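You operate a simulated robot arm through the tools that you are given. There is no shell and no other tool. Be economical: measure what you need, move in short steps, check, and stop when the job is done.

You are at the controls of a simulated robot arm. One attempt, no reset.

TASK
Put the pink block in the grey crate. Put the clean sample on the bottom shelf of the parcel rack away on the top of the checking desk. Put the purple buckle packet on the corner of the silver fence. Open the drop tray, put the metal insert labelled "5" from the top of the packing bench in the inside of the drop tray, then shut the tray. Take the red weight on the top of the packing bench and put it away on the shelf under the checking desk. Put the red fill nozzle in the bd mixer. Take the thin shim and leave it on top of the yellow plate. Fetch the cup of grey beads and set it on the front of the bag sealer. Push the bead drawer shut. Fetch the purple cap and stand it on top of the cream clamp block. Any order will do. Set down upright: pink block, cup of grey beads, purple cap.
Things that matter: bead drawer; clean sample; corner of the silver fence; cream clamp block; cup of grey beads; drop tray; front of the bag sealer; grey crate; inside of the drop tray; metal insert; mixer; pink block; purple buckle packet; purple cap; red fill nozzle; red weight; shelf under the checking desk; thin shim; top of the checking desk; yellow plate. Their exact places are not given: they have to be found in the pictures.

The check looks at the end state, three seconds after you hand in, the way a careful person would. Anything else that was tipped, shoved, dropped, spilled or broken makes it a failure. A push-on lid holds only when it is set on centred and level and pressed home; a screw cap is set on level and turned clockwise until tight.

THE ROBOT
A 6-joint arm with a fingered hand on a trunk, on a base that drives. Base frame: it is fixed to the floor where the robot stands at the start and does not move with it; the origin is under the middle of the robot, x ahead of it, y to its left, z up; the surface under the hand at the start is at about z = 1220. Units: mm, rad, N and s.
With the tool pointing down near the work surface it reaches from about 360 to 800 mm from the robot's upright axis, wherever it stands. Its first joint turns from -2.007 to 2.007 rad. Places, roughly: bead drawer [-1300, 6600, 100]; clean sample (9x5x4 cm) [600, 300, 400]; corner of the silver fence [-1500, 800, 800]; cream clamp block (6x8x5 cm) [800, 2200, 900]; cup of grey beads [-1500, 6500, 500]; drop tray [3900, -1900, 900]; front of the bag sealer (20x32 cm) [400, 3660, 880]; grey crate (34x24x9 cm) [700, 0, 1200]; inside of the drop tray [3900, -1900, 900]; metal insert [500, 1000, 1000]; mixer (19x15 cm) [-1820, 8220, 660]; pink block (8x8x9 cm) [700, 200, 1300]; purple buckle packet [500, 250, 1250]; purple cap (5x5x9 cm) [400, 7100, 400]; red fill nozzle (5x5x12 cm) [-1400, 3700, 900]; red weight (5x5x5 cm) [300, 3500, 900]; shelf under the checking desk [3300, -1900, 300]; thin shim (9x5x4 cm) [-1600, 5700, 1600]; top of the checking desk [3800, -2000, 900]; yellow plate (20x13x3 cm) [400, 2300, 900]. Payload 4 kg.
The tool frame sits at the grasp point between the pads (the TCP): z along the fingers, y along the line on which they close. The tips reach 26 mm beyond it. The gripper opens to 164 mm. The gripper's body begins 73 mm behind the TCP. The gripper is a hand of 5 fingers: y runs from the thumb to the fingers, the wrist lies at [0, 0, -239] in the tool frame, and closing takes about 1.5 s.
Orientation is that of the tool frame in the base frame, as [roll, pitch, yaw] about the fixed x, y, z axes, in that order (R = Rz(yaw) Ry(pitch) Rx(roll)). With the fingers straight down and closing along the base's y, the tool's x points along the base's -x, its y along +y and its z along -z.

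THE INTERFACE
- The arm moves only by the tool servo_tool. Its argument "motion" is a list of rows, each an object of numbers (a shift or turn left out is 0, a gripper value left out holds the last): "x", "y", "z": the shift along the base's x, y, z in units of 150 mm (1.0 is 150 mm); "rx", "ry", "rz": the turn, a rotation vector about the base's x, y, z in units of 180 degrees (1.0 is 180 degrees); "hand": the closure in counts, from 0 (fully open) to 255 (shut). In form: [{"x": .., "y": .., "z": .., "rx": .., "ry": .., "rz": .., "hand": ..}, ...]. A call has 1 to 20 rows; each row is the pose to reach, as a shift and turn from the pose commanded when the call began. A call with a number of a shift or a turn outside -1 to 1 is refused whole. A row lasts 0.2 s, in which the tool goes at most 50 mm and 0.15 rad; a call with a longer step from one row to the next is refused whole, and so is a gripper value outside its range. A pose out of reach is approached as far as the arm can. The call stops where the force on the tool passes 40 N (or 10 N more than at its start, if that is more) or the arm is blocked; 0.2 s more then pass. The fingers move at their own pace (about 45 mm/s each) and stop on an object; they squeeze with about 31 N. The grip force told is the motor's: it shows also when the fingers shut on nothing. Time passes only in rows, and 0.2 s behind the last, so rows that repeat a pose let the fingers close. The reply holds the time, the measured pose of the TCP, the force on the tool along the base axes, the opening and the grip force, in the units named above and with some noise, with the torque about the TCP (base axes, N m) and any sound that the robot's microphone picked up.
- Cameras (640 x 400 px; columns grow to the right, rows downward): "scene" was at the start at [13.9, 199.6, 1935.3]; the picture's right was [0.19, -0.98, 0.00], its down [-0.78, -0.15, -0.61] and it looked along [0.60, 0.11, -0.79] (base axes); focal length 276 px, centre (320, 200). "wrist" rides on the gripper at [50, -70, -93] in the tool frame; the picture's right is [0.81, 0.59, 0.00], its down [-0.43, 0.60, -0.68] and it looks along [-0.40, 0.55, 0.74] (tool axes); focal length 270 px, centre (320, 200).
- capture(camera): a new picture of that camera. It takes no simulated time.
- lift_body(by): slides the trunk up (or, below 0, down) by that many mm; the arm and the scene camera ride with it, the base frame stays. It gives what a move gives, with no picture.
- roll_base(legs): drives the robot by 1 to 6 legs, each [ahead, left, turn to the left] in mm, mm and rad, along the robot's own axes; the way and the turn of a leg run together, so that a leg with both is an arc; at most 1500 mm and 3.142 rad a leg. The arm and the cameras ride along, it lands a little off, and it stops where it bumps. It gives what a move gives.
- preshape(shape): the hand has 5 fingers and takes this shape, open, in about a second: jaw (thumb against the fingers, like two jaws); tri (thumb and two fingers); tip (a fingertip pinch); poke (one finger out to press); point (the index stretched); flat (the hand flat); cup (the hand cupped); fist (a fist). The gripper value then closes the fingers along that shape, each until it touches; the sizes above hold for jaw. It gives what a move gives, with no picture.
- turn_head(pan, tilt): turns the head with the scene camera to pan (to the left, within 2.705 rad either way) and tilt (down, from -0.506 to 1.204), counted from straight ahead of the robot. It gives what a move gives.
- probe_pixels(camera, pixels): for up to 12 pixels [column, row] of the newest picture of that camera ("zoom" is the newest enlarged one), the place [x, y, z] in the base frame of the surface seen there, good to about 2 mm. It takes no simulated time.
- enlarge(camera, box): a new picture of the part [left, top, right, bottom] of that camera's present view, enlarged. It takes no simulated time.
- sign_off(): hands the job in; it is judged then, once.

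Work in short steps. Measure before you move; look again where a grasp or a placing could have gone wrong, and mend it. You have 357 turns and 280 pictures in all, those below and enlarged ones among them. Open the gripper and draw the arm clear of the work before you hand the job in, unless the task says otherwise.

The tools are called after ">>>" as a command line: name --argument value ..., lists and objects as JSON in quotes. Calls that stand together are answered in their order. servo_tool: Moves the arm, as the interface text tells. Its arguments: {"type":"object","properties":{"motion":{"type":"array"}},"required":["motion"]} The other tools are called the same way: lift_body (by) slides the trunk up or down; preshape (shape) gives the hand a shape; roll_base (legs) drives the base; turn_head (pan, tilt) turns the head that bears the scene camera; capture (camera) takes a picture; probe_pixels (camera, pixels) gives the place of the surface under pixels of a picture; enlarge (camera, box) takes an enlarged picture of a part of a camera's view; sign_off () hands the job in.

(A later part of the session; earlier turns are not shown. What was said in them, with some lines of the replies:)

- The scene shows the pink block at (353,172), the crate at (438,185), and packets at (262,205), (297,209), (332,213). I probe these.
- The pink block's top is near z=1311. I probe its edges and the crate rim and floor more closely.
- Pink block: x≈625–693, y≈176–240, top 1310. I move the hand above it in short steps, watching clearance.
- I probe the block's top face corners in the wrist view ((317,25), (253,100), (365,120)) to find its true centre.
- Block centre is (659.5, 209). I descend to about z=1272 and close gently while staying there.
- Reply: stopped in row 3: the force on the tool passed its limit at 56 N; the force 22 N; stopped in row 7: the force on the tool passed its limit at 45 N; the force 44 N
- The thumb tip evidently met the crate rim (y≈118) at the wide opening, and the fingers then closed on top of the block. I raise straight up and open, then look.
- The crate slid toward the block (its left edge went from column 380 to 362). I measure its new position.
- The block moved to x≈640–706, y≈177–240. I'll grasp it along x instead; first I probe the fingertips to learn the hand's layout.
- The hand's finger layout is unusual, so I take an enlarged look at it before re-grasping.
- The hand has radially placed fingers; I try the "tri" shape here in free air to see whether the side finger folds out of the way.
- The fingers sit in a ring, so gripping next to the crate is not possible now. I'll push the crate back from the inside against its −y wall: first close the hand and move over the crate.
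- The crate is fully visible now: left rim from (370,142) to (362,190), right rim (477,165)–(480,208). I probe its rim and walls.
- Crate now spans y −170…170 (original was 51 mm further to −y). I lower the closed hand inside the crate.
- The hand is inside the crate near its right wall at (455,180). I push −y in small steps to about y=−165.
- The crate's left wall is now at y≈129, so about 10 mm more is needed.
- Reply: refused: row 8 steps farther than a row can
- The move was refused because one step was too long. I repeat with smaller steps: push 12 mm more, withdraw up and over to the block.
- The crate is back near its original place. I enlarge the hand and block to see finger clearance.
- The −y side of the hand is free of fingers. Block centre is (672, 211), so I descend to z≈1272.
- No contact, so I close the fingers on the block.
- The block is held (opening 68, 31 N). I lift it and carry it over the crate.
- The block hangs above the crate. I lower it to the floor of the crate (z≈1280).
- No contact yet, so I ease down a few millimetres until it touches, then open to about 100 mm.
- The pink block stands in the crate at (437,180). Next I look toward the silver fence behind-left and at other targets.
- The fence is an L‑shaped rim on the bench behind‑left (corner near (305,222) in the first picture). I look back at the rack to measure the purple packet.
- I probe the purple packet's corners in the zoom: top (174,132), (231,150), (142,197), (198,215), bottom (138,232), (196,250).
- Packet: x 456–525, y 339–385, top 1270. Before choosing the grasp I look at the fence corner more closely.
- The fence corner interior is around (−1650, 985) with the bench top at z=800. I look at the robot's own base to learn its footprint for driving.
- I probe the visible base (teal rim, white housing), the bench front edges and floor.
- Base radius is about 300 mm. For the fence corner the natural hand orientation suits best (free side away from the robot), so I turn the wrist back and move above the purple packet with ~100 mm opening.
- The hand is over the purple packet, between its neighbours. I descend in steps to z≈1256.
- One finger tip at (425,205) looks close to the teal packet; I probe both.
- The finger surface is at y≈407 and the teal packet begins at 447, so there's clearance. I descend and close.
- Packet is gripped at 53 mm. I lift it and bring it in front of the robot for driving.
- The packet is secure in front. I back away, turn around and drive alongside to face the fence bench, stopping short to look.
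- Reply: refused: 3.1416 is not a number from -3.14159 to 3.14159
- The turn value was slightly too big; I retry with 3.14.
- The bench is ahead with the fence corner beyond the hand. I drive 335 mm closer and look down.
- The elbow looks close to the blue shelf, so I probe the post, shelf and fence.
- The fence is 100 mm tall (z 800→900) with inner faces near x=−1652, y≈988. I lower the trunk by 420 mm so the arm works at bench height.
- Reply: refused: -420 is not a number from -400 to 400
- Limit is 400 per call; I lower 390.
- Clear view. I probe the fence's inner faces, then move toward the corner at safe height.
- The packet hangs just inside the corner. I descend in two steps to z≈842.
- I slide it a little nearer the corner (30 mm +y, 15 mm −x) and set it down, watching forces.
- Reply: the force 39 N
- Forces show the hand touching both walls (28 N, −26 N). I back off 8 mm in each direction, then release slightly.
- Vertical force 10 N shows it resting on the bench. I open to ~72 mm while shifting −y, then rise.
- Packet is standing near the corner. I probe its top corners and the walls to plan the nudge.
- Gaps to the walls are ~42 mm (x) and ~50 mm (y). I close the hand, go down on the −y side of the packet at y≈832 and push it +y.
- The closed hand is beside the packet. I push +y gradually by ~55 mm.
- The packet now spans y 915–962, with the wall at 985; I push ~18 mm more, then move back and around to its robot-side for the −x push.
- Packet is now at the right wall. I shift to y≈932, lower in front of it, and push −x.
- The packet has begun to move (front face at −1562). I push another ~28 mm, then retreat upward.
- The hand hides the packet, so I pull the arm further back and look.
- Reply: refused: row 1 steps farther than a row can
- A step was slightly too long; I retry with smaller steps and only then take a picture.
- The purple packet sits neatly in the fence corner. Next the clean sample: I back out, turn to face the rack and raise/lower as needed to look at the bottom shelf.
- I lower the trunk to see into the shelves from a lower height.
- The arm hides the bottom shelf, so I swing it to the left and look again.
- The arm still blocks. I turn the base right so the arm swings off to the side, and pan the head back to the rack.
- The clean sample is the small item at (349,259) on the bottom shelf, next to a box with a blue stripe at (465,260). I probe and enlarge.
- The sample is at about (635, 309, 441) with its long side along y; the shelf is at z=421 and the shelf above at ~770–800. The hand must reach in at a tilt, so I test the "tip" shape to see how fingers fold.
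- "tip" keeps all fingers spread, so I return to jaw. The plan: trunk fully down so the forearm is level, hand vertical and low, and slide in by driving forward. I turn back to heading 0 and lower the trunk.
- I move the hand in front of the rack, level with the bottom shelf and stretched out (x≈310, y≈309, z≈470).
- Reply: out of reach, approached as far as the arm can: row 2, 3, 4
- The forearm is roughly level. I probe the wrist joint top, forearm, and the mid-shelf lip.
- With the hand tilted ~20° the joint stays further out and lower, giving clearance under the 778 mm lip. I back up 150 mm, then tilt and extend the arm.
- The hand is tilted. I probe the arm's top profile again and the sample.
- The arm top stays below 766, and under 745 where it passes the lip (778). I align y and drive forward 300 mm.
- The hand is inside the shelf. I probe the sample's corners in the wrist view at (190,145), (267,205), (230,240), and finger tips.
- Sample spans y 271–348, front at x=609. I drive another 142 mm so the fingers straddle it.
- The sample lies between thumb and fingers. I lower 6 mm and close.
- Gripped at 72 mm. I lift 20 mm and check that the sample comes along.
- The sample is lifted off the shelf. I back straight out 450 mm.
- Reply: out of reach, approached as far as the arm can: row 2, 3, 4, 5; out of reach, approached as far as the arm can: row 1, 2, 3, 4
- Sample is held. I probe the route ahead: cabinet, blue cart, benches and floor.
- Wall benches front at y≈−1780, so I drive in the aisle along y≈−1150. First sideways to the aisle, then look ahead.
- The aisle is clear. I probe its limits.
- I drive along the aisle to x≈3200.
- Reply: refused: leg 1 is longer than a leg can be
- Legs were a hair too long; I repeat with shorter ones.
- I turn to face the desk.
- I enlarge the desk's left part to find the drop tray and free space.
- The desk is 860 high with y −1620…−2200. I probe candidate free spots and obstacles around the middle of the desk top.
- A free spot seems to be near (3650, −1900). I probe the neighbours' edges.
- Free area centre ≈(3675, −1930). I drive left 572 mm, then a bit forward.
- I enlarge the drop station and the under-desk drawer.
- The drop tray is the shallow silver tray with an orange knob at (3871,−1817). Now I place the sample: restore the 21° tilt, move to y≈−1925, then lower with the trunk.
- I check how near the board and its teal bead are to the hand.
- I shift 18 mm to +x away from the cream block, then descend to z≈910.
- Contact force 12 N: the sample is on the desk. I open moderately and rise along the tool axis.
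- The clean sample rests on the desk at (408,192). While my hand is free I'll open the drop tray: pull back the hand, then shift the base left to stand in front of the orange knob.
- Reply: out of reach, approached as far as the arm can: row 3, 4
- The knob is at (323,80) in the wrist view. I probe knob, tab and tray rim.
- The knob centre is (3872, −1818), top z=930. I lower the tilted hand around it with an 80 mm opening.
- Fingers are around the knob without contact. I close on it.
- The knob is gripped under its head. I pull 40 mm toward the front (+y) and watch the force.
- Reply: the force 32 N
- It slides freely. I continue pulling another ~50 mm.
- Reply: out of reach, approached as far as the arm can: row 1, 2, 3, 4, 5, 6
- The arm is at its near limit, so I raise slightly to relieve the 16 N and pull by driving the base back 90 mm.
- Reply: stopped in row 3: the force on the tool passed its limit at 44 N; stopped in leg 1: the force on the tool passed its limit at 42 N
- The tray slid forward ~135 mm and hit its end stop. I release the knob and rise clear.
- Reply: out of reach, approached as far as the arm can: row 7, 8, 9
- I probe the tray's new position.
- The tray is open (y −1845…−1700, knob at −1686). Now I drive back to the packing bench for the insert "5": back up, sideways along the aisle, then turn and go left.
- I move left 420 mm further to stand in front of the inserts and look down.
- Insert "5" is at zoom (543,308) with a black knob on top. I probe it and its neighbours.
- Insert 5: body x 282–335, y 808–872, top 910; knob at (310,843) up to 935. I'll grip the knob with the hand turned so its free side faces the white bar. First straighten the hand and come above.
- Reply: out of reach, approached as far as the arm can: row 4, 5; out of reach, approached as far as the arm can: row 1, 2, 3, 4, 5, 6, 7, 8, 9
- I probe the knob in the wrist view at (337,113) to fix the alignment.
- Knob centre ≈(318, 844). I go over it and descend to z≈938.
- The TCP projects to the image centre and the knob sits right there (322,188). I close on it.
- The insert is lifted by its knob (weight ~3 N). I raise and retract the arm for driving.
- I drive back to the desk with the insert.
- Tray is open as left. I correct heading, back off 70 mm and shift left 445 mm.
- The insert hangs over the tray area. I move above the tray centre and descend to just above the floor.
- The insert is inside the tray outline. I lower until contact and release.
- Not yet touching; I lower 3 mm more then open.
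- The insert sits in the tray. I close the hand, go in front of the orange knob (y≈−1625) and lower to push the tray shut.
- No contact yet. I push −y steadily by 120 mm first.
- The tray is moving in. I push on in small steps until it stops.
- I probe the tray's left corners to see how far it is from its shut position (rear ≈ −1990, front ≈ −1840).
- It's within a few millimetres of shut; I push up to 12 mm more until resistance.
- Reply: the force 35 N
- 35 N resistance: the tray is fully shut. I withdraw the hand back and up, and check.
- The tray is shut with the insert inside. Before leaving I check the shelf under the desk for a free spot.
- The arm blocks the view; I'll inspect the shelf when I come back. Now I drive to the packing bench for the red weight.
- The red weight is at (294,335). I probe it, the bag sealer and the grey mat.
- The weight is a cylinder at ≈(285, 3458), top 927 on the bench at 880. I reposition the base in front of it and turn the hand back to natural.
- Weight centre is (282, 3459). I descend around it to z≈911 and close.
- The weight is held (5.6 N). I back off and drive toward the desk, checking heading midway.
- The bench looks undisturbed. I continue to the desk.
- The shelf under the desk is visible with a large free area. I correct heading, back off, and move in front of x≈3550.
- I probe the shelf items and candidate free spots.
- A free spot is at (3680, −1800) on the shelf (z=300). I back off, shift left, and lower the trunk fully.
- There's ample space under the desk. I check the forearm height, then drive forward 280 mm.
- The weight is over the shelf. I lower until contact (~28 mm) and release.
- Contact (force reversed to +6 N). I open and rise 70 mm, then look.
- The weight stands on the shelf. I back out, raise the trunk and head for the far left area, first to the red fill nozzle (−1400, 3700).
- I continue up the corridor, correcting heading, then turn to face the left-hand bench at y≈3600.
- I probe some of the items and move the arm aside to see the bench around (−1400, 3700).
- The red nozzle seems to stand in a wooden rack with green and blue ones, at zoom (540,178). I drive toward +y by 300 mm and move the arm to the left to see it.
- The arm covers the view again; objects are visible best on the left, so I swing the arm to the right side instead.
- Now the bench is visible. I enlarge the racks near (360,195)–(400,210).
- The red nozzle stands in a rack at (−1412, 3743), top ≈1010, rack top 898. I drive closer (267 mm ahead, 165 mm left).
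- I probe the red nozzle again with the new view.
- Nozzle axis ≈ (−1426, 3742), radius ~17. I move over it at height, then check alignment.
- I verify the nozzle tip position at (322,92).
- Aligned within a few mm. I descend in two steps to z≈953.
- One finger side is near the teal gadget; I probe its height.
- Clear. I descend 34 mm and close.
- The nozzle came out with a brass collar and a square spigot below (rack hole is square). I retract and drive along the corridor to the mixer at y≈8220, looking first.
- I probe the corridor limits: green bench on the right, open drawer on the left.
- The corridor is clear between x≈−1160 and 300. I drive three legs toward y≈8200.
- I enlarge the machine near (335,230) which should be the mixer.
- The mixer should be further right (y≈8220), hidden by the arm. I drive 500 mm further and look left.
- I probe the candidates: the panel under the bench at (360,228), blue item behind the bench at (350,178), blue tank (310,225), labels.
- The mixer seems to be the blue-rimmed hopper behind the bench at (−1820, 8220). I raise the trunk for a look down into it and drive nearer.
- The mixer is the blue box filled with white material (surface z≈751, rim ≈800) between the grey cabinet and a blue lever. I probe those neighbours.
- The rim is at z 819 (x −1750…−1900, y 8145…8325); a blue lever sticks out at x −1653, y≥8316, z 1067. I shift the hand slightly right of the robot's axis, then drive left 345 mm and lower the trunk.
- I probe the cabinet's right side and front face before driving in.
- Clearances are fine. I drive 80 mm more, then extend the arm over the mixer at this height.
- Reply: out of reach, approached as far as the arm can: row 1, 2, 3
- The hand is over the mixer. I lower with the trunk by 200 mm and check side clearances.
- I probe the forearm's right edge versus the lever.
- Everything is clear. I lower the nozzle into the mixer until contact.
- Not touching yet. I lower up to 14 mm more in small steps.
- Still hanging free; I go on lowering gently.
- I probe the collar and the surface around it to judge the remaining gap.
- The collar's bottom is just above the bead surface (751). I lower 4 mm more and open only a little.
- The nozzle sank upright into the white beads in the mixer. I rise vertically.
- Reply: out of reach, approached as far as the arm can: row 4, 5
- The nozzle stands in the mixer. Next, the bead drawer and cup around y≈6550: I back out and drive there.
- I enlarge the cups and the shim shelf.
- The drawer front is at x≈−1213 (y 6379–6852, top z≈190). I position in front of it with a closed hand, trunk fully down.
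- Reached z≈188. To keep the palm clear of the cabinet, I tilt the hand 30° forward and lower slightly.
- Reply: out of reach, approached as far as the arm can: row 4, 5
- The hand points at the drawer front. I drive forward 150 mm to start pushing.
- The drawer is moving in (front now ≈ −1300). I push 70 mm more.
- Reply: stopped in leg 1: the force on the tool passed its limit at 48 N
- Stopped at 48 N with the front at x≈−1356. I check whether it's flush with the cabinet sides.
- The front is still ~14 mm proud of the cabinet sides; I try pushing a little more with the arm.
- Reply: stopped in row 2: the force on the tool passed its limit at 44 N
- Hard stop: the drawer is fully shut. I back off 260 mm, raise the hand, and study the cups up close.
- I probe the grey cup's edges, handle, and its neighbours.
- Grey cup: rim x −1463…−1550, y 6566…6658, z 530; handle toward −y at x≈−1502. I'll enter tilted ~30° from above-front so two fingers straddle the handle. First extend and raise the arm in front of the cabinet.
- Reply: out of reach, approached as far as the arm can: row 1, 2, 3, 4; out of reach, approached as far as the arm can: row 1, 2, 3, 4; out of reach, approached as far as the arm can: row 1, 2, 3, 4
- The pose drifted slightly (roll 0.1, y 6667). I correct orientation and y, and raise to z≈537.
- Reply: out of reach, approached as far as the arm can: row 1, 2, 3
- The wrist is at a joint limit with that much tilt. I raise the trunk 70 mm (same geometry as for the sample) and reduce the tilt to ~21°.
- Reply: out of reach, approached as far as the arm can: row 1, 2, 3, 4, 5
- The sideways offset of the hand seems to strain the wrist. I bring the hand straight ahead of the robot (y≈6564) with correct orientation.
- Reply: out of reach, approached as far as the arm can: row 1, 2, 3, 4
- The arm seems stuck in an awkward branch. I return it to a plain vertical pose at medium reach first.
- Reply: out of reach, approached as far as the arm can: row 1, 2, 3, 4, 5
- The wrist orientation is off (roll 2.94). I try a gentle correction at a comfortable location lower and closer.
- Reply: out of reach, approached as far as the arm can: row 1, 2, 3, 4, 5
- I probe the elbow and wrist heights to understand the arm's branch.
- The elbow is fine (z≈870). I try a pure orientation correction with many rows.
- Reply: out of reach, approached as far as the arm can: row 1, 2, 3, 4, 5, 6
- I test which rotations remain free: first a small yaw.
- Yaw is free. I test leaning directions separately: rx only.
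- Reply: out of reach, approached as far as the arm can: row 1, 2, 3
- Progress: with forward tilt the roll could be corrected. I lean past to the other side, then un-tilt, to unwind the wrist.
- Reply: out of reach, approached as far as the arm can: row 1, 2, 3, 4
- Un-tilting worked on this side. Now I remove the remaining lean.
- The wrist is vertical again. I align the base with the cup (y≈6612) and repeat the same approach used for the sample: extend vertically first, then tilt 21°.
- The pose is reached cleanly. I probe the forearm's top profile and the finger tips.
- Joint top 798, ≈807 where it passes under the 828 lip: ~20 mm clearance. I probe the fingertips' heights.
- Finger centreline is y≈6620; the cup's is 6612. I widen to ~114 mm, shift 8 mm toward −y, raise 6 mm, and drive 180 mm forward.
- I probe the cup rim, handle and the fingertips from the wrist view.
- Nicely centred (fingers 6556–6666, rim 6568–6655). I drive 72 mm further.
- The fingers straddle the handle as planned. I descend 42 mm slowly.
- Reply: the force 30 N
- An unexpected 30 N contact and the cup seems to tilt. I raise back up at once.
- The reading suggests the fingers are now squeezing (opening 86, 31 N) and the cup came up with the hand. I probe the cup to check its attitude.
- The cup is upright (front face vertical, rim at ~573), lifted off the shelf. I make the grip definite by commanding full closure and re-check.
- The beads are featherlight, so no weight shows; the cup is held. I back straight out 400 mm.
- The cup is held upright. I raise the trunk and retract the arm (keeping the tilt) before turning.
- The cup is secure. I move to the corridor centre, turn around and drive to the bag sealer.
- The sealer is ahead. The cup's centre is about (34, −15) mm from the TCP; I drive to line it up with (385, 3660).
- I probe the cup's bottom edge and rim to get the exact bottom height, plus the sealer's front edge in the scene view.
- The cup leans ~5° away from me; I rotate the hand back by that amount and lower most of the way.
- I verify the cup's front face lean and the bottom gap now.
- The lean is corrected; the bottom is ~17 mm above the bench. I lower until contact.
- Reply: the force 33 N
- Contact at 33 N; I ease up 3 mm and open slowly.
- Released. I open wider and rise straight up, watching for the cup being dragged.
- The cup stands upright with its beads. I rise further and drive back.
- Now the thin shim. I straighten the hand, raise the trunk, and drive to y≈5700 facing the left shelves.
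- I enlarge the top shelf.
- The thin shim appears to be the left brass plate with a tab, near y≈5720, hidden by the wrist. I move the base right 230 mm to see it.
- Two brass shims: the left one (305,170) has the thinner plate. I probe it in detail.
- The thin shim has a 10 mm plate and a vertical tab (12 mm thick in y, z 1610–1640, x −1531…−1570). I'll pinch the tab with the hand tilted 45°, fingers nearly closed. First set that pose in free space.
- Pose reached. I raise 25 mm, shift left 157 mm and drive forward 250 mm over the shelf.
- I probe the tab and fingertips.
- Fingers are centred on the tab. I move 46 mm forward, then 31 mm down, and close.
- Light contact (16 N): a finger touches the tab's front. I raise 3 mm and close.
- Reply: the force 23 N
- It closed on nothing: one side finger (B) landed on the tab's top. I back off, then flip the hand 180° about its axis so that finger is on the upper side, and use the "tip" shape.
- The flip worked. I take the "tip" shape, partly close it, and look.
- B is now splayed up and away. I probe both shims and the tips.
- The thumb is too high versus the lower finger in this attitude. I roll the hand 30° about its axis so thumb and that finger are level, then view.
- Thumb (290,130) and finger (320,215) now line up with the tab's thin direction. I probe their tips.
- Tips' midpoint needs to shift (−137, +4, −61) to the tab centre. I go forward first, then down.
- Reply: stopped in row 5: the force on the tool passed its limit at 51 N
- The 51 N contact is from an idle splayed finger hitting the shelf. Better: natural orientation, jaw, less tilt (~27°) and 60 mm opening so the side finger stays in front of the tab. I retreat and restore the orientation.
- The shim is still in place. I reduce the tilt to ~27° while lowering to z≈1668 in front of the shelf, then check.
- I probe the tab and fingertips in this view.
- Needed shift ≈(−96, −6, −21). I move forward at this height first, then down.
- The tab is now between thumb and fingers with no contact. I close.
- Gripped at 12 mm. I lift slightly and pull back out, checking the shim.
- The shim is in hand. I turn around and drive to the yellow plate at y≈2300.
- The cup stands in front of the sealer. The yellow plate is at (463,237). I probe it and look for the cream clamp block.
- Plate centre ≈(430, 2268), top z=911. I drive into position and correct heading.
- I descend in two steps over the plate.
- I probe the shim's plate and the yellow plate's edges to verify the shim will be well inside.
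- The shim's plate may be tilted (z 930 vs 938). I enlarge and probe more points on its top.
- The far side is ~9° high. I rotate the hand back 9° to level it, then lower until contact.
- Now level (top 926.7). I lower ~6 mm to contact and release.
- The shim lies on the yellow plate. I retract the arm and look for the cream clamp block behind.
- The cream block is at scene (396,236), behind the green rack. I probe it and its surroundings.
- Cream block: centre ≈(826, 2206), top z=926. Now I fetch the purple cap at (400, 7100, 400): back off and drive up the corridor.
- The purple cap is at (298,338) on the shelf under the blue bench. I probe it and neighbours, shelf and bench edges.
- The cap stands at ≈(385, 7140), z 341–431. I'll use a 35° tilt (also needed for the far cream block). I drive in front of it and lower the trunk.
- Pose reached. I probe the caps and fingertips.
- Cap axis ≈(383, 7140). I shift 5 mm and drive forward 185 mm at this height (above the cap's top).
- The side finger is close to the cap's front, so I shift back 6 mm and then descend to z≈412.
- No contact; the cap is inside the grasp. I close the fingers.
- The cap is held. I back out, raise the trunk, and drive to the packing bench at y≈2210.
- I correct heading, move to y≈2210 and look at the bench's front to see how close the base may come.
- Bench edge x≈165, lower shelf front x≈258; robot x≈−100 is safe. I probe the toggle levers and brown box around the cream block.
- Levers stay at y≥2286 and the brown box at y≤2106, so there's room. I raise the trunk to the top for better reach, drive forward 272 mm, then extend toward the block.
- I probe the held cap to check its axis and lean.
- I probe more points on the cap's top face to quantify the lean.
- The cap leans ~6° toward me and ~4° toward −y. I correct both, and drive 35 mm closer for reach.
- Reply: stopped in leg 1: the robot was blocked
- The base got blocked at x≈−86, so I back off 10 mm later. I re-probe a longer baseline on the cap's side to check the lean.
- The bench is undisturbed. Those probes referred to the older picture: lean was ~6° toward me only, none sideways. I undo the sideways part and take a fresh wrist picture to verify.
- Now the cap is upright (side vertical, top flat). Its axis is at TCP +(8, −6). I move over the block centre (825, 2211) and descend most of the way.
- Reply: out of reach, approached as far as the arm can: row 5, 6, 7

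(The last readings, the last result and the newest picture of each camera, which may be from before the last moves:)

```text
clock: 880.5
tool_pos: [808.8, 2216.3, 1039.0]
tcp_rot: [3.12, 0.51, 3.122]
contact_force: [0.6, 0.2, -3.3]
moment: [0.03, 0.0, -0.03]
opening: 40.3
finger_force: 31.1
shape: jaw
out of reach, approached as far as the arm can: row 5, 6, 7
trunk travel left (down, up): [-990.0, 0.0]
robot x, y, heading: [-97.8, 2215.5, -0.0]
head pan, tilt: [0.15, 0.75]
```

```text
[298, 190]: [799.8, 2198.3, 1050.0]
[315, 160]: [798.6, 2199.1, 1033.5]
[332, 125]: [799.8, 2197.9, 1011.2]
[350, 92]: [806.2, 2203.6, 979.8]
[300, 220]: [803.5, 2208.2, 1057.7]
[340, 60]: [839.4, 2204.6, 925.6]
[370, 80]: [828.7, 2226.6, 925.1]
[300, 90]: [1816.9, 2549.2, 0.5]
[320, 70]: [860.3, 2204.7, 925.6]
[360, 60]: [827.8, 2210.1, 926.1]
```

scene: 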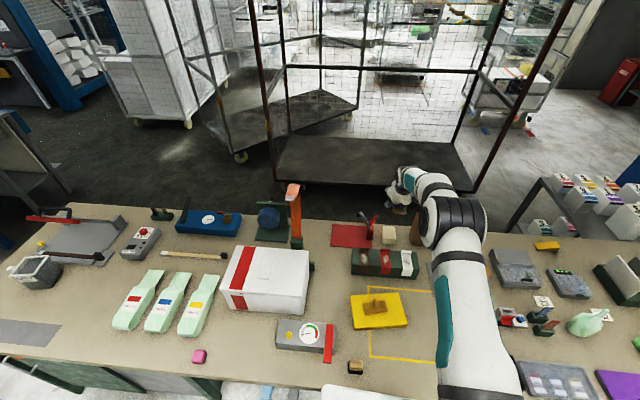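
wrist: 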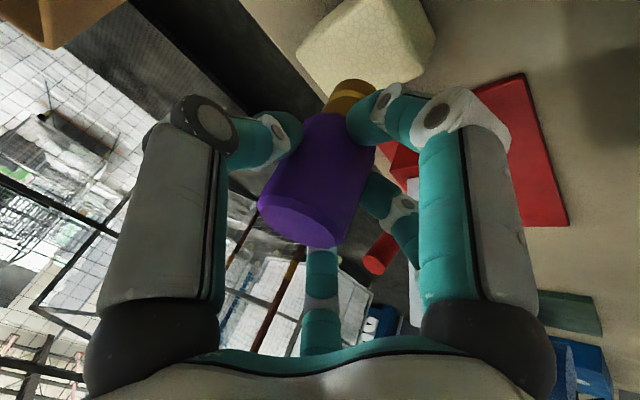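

The arm is at full stretch (x 809). I nudge the base forward 7 mm and do the descent with the trunk.

>>> roll_base --legs '[[7, 0, 0]]'

>>> lift_body --by -36

>>> capture --camera "wrist"

>>> probe_pixels --camera "wrist" --pixels '[[298, 190], [315, 160], [332, 125], [350, 92], [300, 220], [345, 65], [370, 80], [320, 75], [300, 60], [400, 60], [340, 10]]'

```text
clock: 881.2
tool_pos: [816.3, 2214.9, 1040.5]
tcp_rot: [3.119, 0.512, 3.121]
contact_force: [-0.7, -0.6, -3.4]
moment: [0.03, -0.01, 0.0]
opening: 40.3
finger_force: 31.2
shape: jaw
trunk travel left (down, up): [-990.0, 0.0]
robot x, y, heading: [-92.1, 2218.6, -0.004]
head pan, tilt: [0.15, 0.75]
```

```text
clock: 882.0
tool_pos: [814.6, 2216.9, 1004.9]
tcp_rot: [3.119, 0.511, 3.119]
contact_force: [-0.5, -0.3, -2.6]
moment: [-0.01, 0.0, -0.01]
opening: 40.2
finger_force: 31.0
shape: jaw
trunk travel left (down, up): [-954.0, 36.0]
robot x, y, heading: [-93.6, 2217.5, -0.007]
head pan, tilt: [0.15, 0.75]
```

```text
17 pictures are left
```

wrist: 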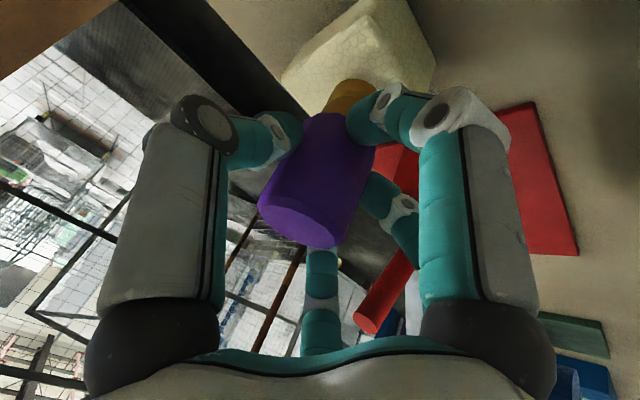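

```text
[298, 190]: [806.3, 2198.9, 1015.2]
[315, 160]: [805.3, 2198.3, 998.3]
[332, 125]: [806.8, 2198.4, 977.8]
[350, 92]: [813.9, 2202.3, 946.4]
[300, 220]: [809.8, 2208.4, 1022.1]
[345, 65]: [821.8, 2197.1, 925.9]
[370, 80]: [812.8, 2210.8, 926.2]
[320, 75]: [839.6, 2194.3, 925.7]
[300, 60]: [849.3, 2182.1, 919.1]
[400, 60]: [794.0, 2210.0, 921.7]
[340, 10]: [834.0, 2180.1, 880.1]
```

The cap axis (822, 2211) is centred on the block; its bottom is ~7 mm above. I lower with the trunk in small steps.

>>> lift_body --by -5

>>> lift_body --by -3

```text
clock: 882.5
tool_pos: [815.7, 2217.2, 1000.0]
tcp_rot: [3.12, 0.511, 3.122]
contact_force: [0.1, 0.1, -1.9]
moment: [-0.01, 0.03, -0.01]
opening: 40.5
finger_force: 30.8
shape: jaw
trunk travel left (down, up): [-949.0, 41.0]
robot x, y, heading: [-90.3, 2215.5, -0.011]
head pan, tilt: [0.15, 0.75]
```

```text
clock: 883.0
tool_pos: [816.7, 2215.8, 996.8]
tcp_rot: [3.119, 0.512, 3.12]
contact_force: [0.6, -0.2, 0.3]
moment: [0.01, 0.07, -0.02]
opening: 40.3
finger_force: 31.0
shape: jaw
trunk travel left (down, up): [-946.0, 44.0]
robot x, y, heading: [-91.1, 2219.7, -0.005]
head pan, tilt: [0.15, 0.75]
```

The load has gone to ~0: contact. I lower 1 mm more and open the fingers gradually.

>>> lift_body --by -1

>>> servo_tool --motion '[{"hand": 188}, {"hand": 188}, {"hand": 182}, {"hand": 176}, {"hand": 170}, {"hand": 165}, {"hand": 165}]'

>>> capture --camera "wrist"

```text
clock: 883.5
tool_pos: [815.7, 2215.3, 995.6]
tcp_rot: [3.119, 0.514, 3.12]
contact_force: [-0.5, -1.0, 3.0]
moment: [-0.02, 0.11, 0.0]
opening: 40.0
finger_force: 30.7
shape: jaw
trunk travel left (down, up): [-945.0, 45.0]
robot x, y, heading: [-92.6, 2217.3, -0.002]
head pan, tilt: [0.15, 0.75]
```

```text
clock: 885.1
tool_pos: [816.5, 2216.8, 995.1]
tcp_rot: [3.119, 0.512, 3.12]
contact_force: [0.7, -0.1, 0.6]
moment: [0.01, 0.02, 0.01]
opening: 57.7
finger_force: 0.0
shape: jaw
trunk travel left (down, up): [-945.0, 45.0]
robot x, y, heading: [-91.7, 2219.5, -0.009]
head pan, tilt: [0.15, 0.75]
```

```text
16 pictures are left
```

wrist: 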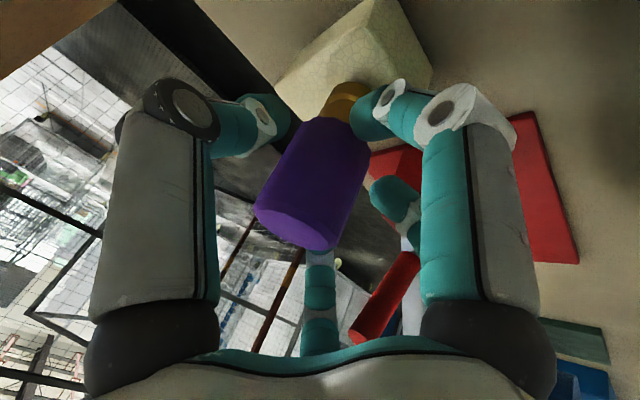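

The cap stands free. I open slightly more, rise 45 mm with the trunk, and check before backing away.

>>> servo_tool --motion '[{"hand": 150}, {"hand": 146}, {"hand": 146}]'

>>> lift_body --by 45

>>> capture --camera "wrist"

```text
clock: 886.0
tool_pos: [816.1, 2216.0, 995.9]
tcp_rot: [3.118, 0.511, 3.121]
contact_force: [-0.9, -1.2, -0.6]
moment: [0.01, 0.01, -0.01]
opening: 69.9
finger_force: 0.0
shape: jaw
trunk travel left (down, up): [-945.0, 45.0]
robot x, y, heading: [-89.5, 2218.4, -0.004]
head pan, tilt: [0.15, 0.75]
```

```text
clock: 886.8
tool_pos: [815.0, 2216.6, 1039.2]
tcp_rot: [3.118, 0.512, 3.121]
contact_force: [-0.6, 0.2, -0.3]
moment: [-0.02, 0.0, 0.0]
opening: 69.6
finger_force: 0.0
shape: jaw
trunk travel left (down, up): [-990.0, 0.0]
robot x, y, heading: [-91.4, 2221.2, -0.007]
head pan, tilt: [0.15, 0.75]
```

```text
15 pictures are left
```

wrist: 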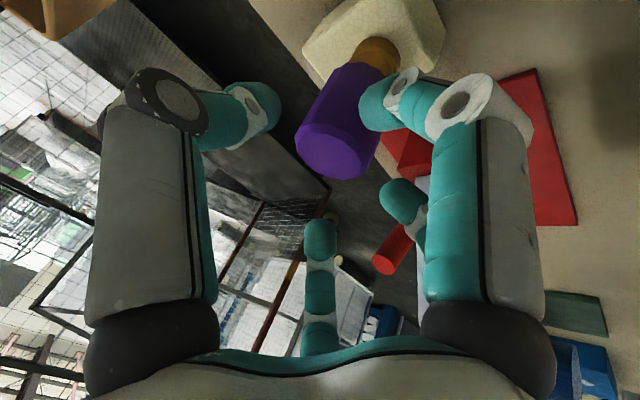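

The cap stands upright on the cream block. I back the hand away upward.

>>> servo_tool --motion '[{"x": -0.05, "z": 0.2}, {"x": -0.15, "z": 0.4}, {"x": -0.35, "z": 0.55}, {"x": -0.6, "z": 0.7}, {"x": -0.9, "z": 0.8}]'

>>> roll_base --legs '[[-300, 0, 0]]'

>>> servo_tool --motion '[{"x": -0.2, "ry": 0.04, "hand": 0}, {"x": -0.4, "ry": 0.08}, {"x": -0.6, "ry": 0.12}, {"x": -0.8, "ry": 0.16}, {"x": -0.9, "ry": 0.163}]'

>>> turn_head --pan 0.3 --tilt 0.65

>>> capture --camera "scene"

>>> enlarge --camera "scene" --box '[250, 110, 470, 260]'

```text
clock: 888.2
tool_pos: [742.0, 2214.9, 1216.1]
tcp_rot: [3.116, 0.646, 3.117]
contact_force: [0.0, -0.2, -0.7]
moment: [-0.01, -0.04, 0.01]
opening: 69.9
finger_force: 0.1
shape: jaw
out of reach, approached as far as the arm can: row 1, 2
trunk travel left (down, up): [-990.0, 0.0]
robot x, y, heading: [-90.7, 2221.1, -0.008]
head pan, tilt: [0.15, 0.75]
stopped in row 5: the arm was blocked; the commanded pose is now the measured one
```

```text
clock: 890.3
tool_pos: [441.6, 2219.6, 1216.6]
tcp_rot: [3.118, 0.642, 3.124]
contact_force: [-0.7, -0.3, -0.6]
moment: [-0.01, 0.01, 0.01]
opening: 69.7
finger_force: 0.1
shape: jaw
trunk travel left (down, up): [-990.0, 0.0]
robot x, y, heading: [-389.1, 2222.5, 0.001]
head pan, tilt: [0.15, 0.75]
```

```text
clock: 891.5
tool_pos: [306.9, 2220.0, 1217.2]
tcp_rot: [3.129, 0.13, 3.127]
contact_force: [-1.1, -0.2, -0.2]
moment: [0.01, -0.02, -0.01]
opening: 163.9
finger_force: 0.1
shape: jaw
trunk travel left (down, up): [-990.0, 0.0]
robot x, y, heading: [-391.7, 2221.9, -0.002]
head pan, tilt: [0.15, 0.75]
```

```text
clock: 892.2
tool_pos: [307.4, 2219.7, 1217.4]
tcp_rot: [3.127, 0.131, 3.126]
contact_force: [0.9, -0.5, -0.4]
moment: [-0.03, 0.02, 0.02]
opening: 163.8
finger_force: 0.0
shape: jaw
trunk travel left (down, up): [-990.0, 0.0]
robot x, y, heading: [-393.0, 2218.0, -0.007]
head pan, tilt: [0.3, 0.649]
```

```text
14 pictures are left
```

scene: 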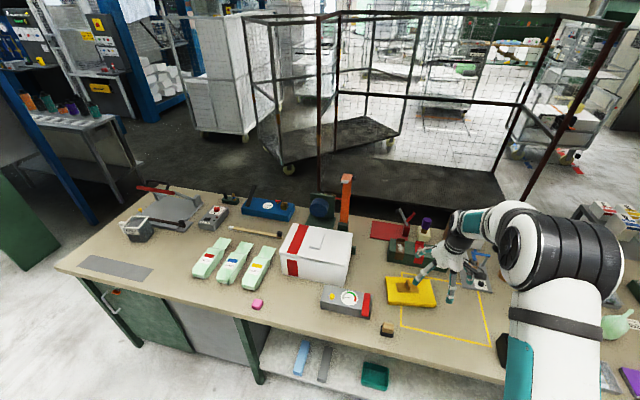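

```text
2.67 times, centred on (360, 185) of scene
```

zoom: 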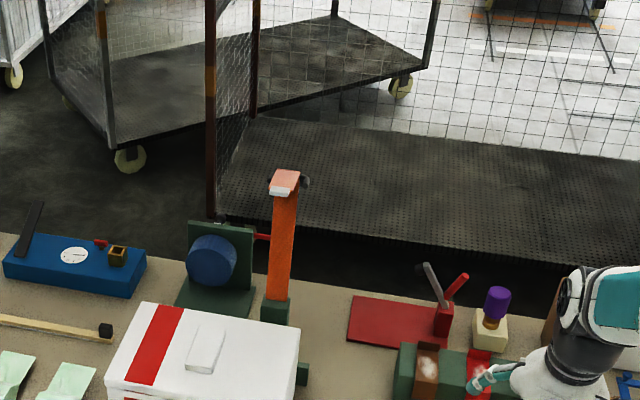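

The cap stands on the cream block, the shim on the yellow plate, and the cup before the sealer. I draw the robot clear of the bench with the gripper open and take one last check of the cap.

>>> roll_base --legs '[[-150, 0, 0]]'

>>> turn_head --pan 0.0 --tilt 0.5

>>> servo_tool --motion '[{"y": -0.3}, {"y": -0.6}, {"y": -0.9}]'

>>> enlarge --camera "scene" --box '[180, 120, 400, 270]'

```text
clock: 893.5
tool_pos: [159.0, 2219.2, 1217.1]
tcp_rot: [3.128, 0.131, 3.125]
contact_force: [-0.7, -0.5, 0.2]
moment: [0.0, -0.03, 0.02]
opening: 163.7
finger_force: 0.1
shape: jaw
trunk travel left (down, up): [-990.0, 0.0]
robot x, y, heading: [-539.6, 2219.9, -0.004]
head pan, tilt: [0.3, 0.649]
```

```text
clock: 894.3
tool_pos: [159.5, 2219.8, 1215.2]
tcp_rot: [3.129, 0.13, 3.126]
contact_force: [-0.2, 0.0, 0.1]
moment: [0.01, 0.01, 0.01]
opening: 163.6
finger_force: 0.1
shape: jaw
trunk travel left (down, up): [-990.0, 0.0]
robot x, y, heading: [-538.7, 2221.0, -0.005]
head pan, tilt: [0.0, 0.499]
```

```text
clock: 895.1
tool_pos: [159.2, 2082.4, 1215.8]
tcp_rot: [3.125, 0.128, 3.126]
contact_force: [0.3, -0.6, -0.5]
moment: [0.02, 0.02, 0.0]
opening: 164.0
finger_force: 0.0
shape: jaw
trunk travel left (down, up): [-990.0, 0.0]
robot x, y, heading: [-539.5, 2221.7, -0.002]
head pan, tilt: [0.0, 0.499]
```

```text
2.67 times, centred on (290, 195) of scene
```

zoom: 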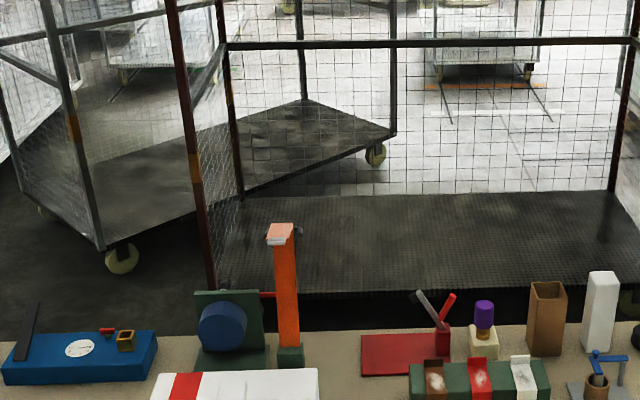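

The cap stands upright, everything is in place, and the arm is clear with the gripper open. I hand the job in.

>>> sign_off

```text
The job is handed in.
```

I finished all ten tasks and handed the job in; the hand is empty and open, and the arm is clear of the work.

A few things did not go cleanly and could matter to the check:

- **Grey crate:** my first grasp pushed the crate about 50 mm. I pushed it back to within roughly a centimetre of its old place before putting the pink block in.
- **Cup of grey beads:** my fingers pressed on the cup while it was on its shelf, and it tilted briefly. It came out upright with beads in it, but I did not go back to inspect the two neighbouring cups.
- **Thin shim:** while I was working out the grip, the hand bumped the shelf with about 50 N. The other shim looked undisturbed afterwards.
- **Red fill nozzle:** it sank part-way into the white beads in the mixer when I let go, and it stands upright there.
- **Base contact:** the base touched something at the packing bench while I lined up the cap. Nothing on the bench looked moved.
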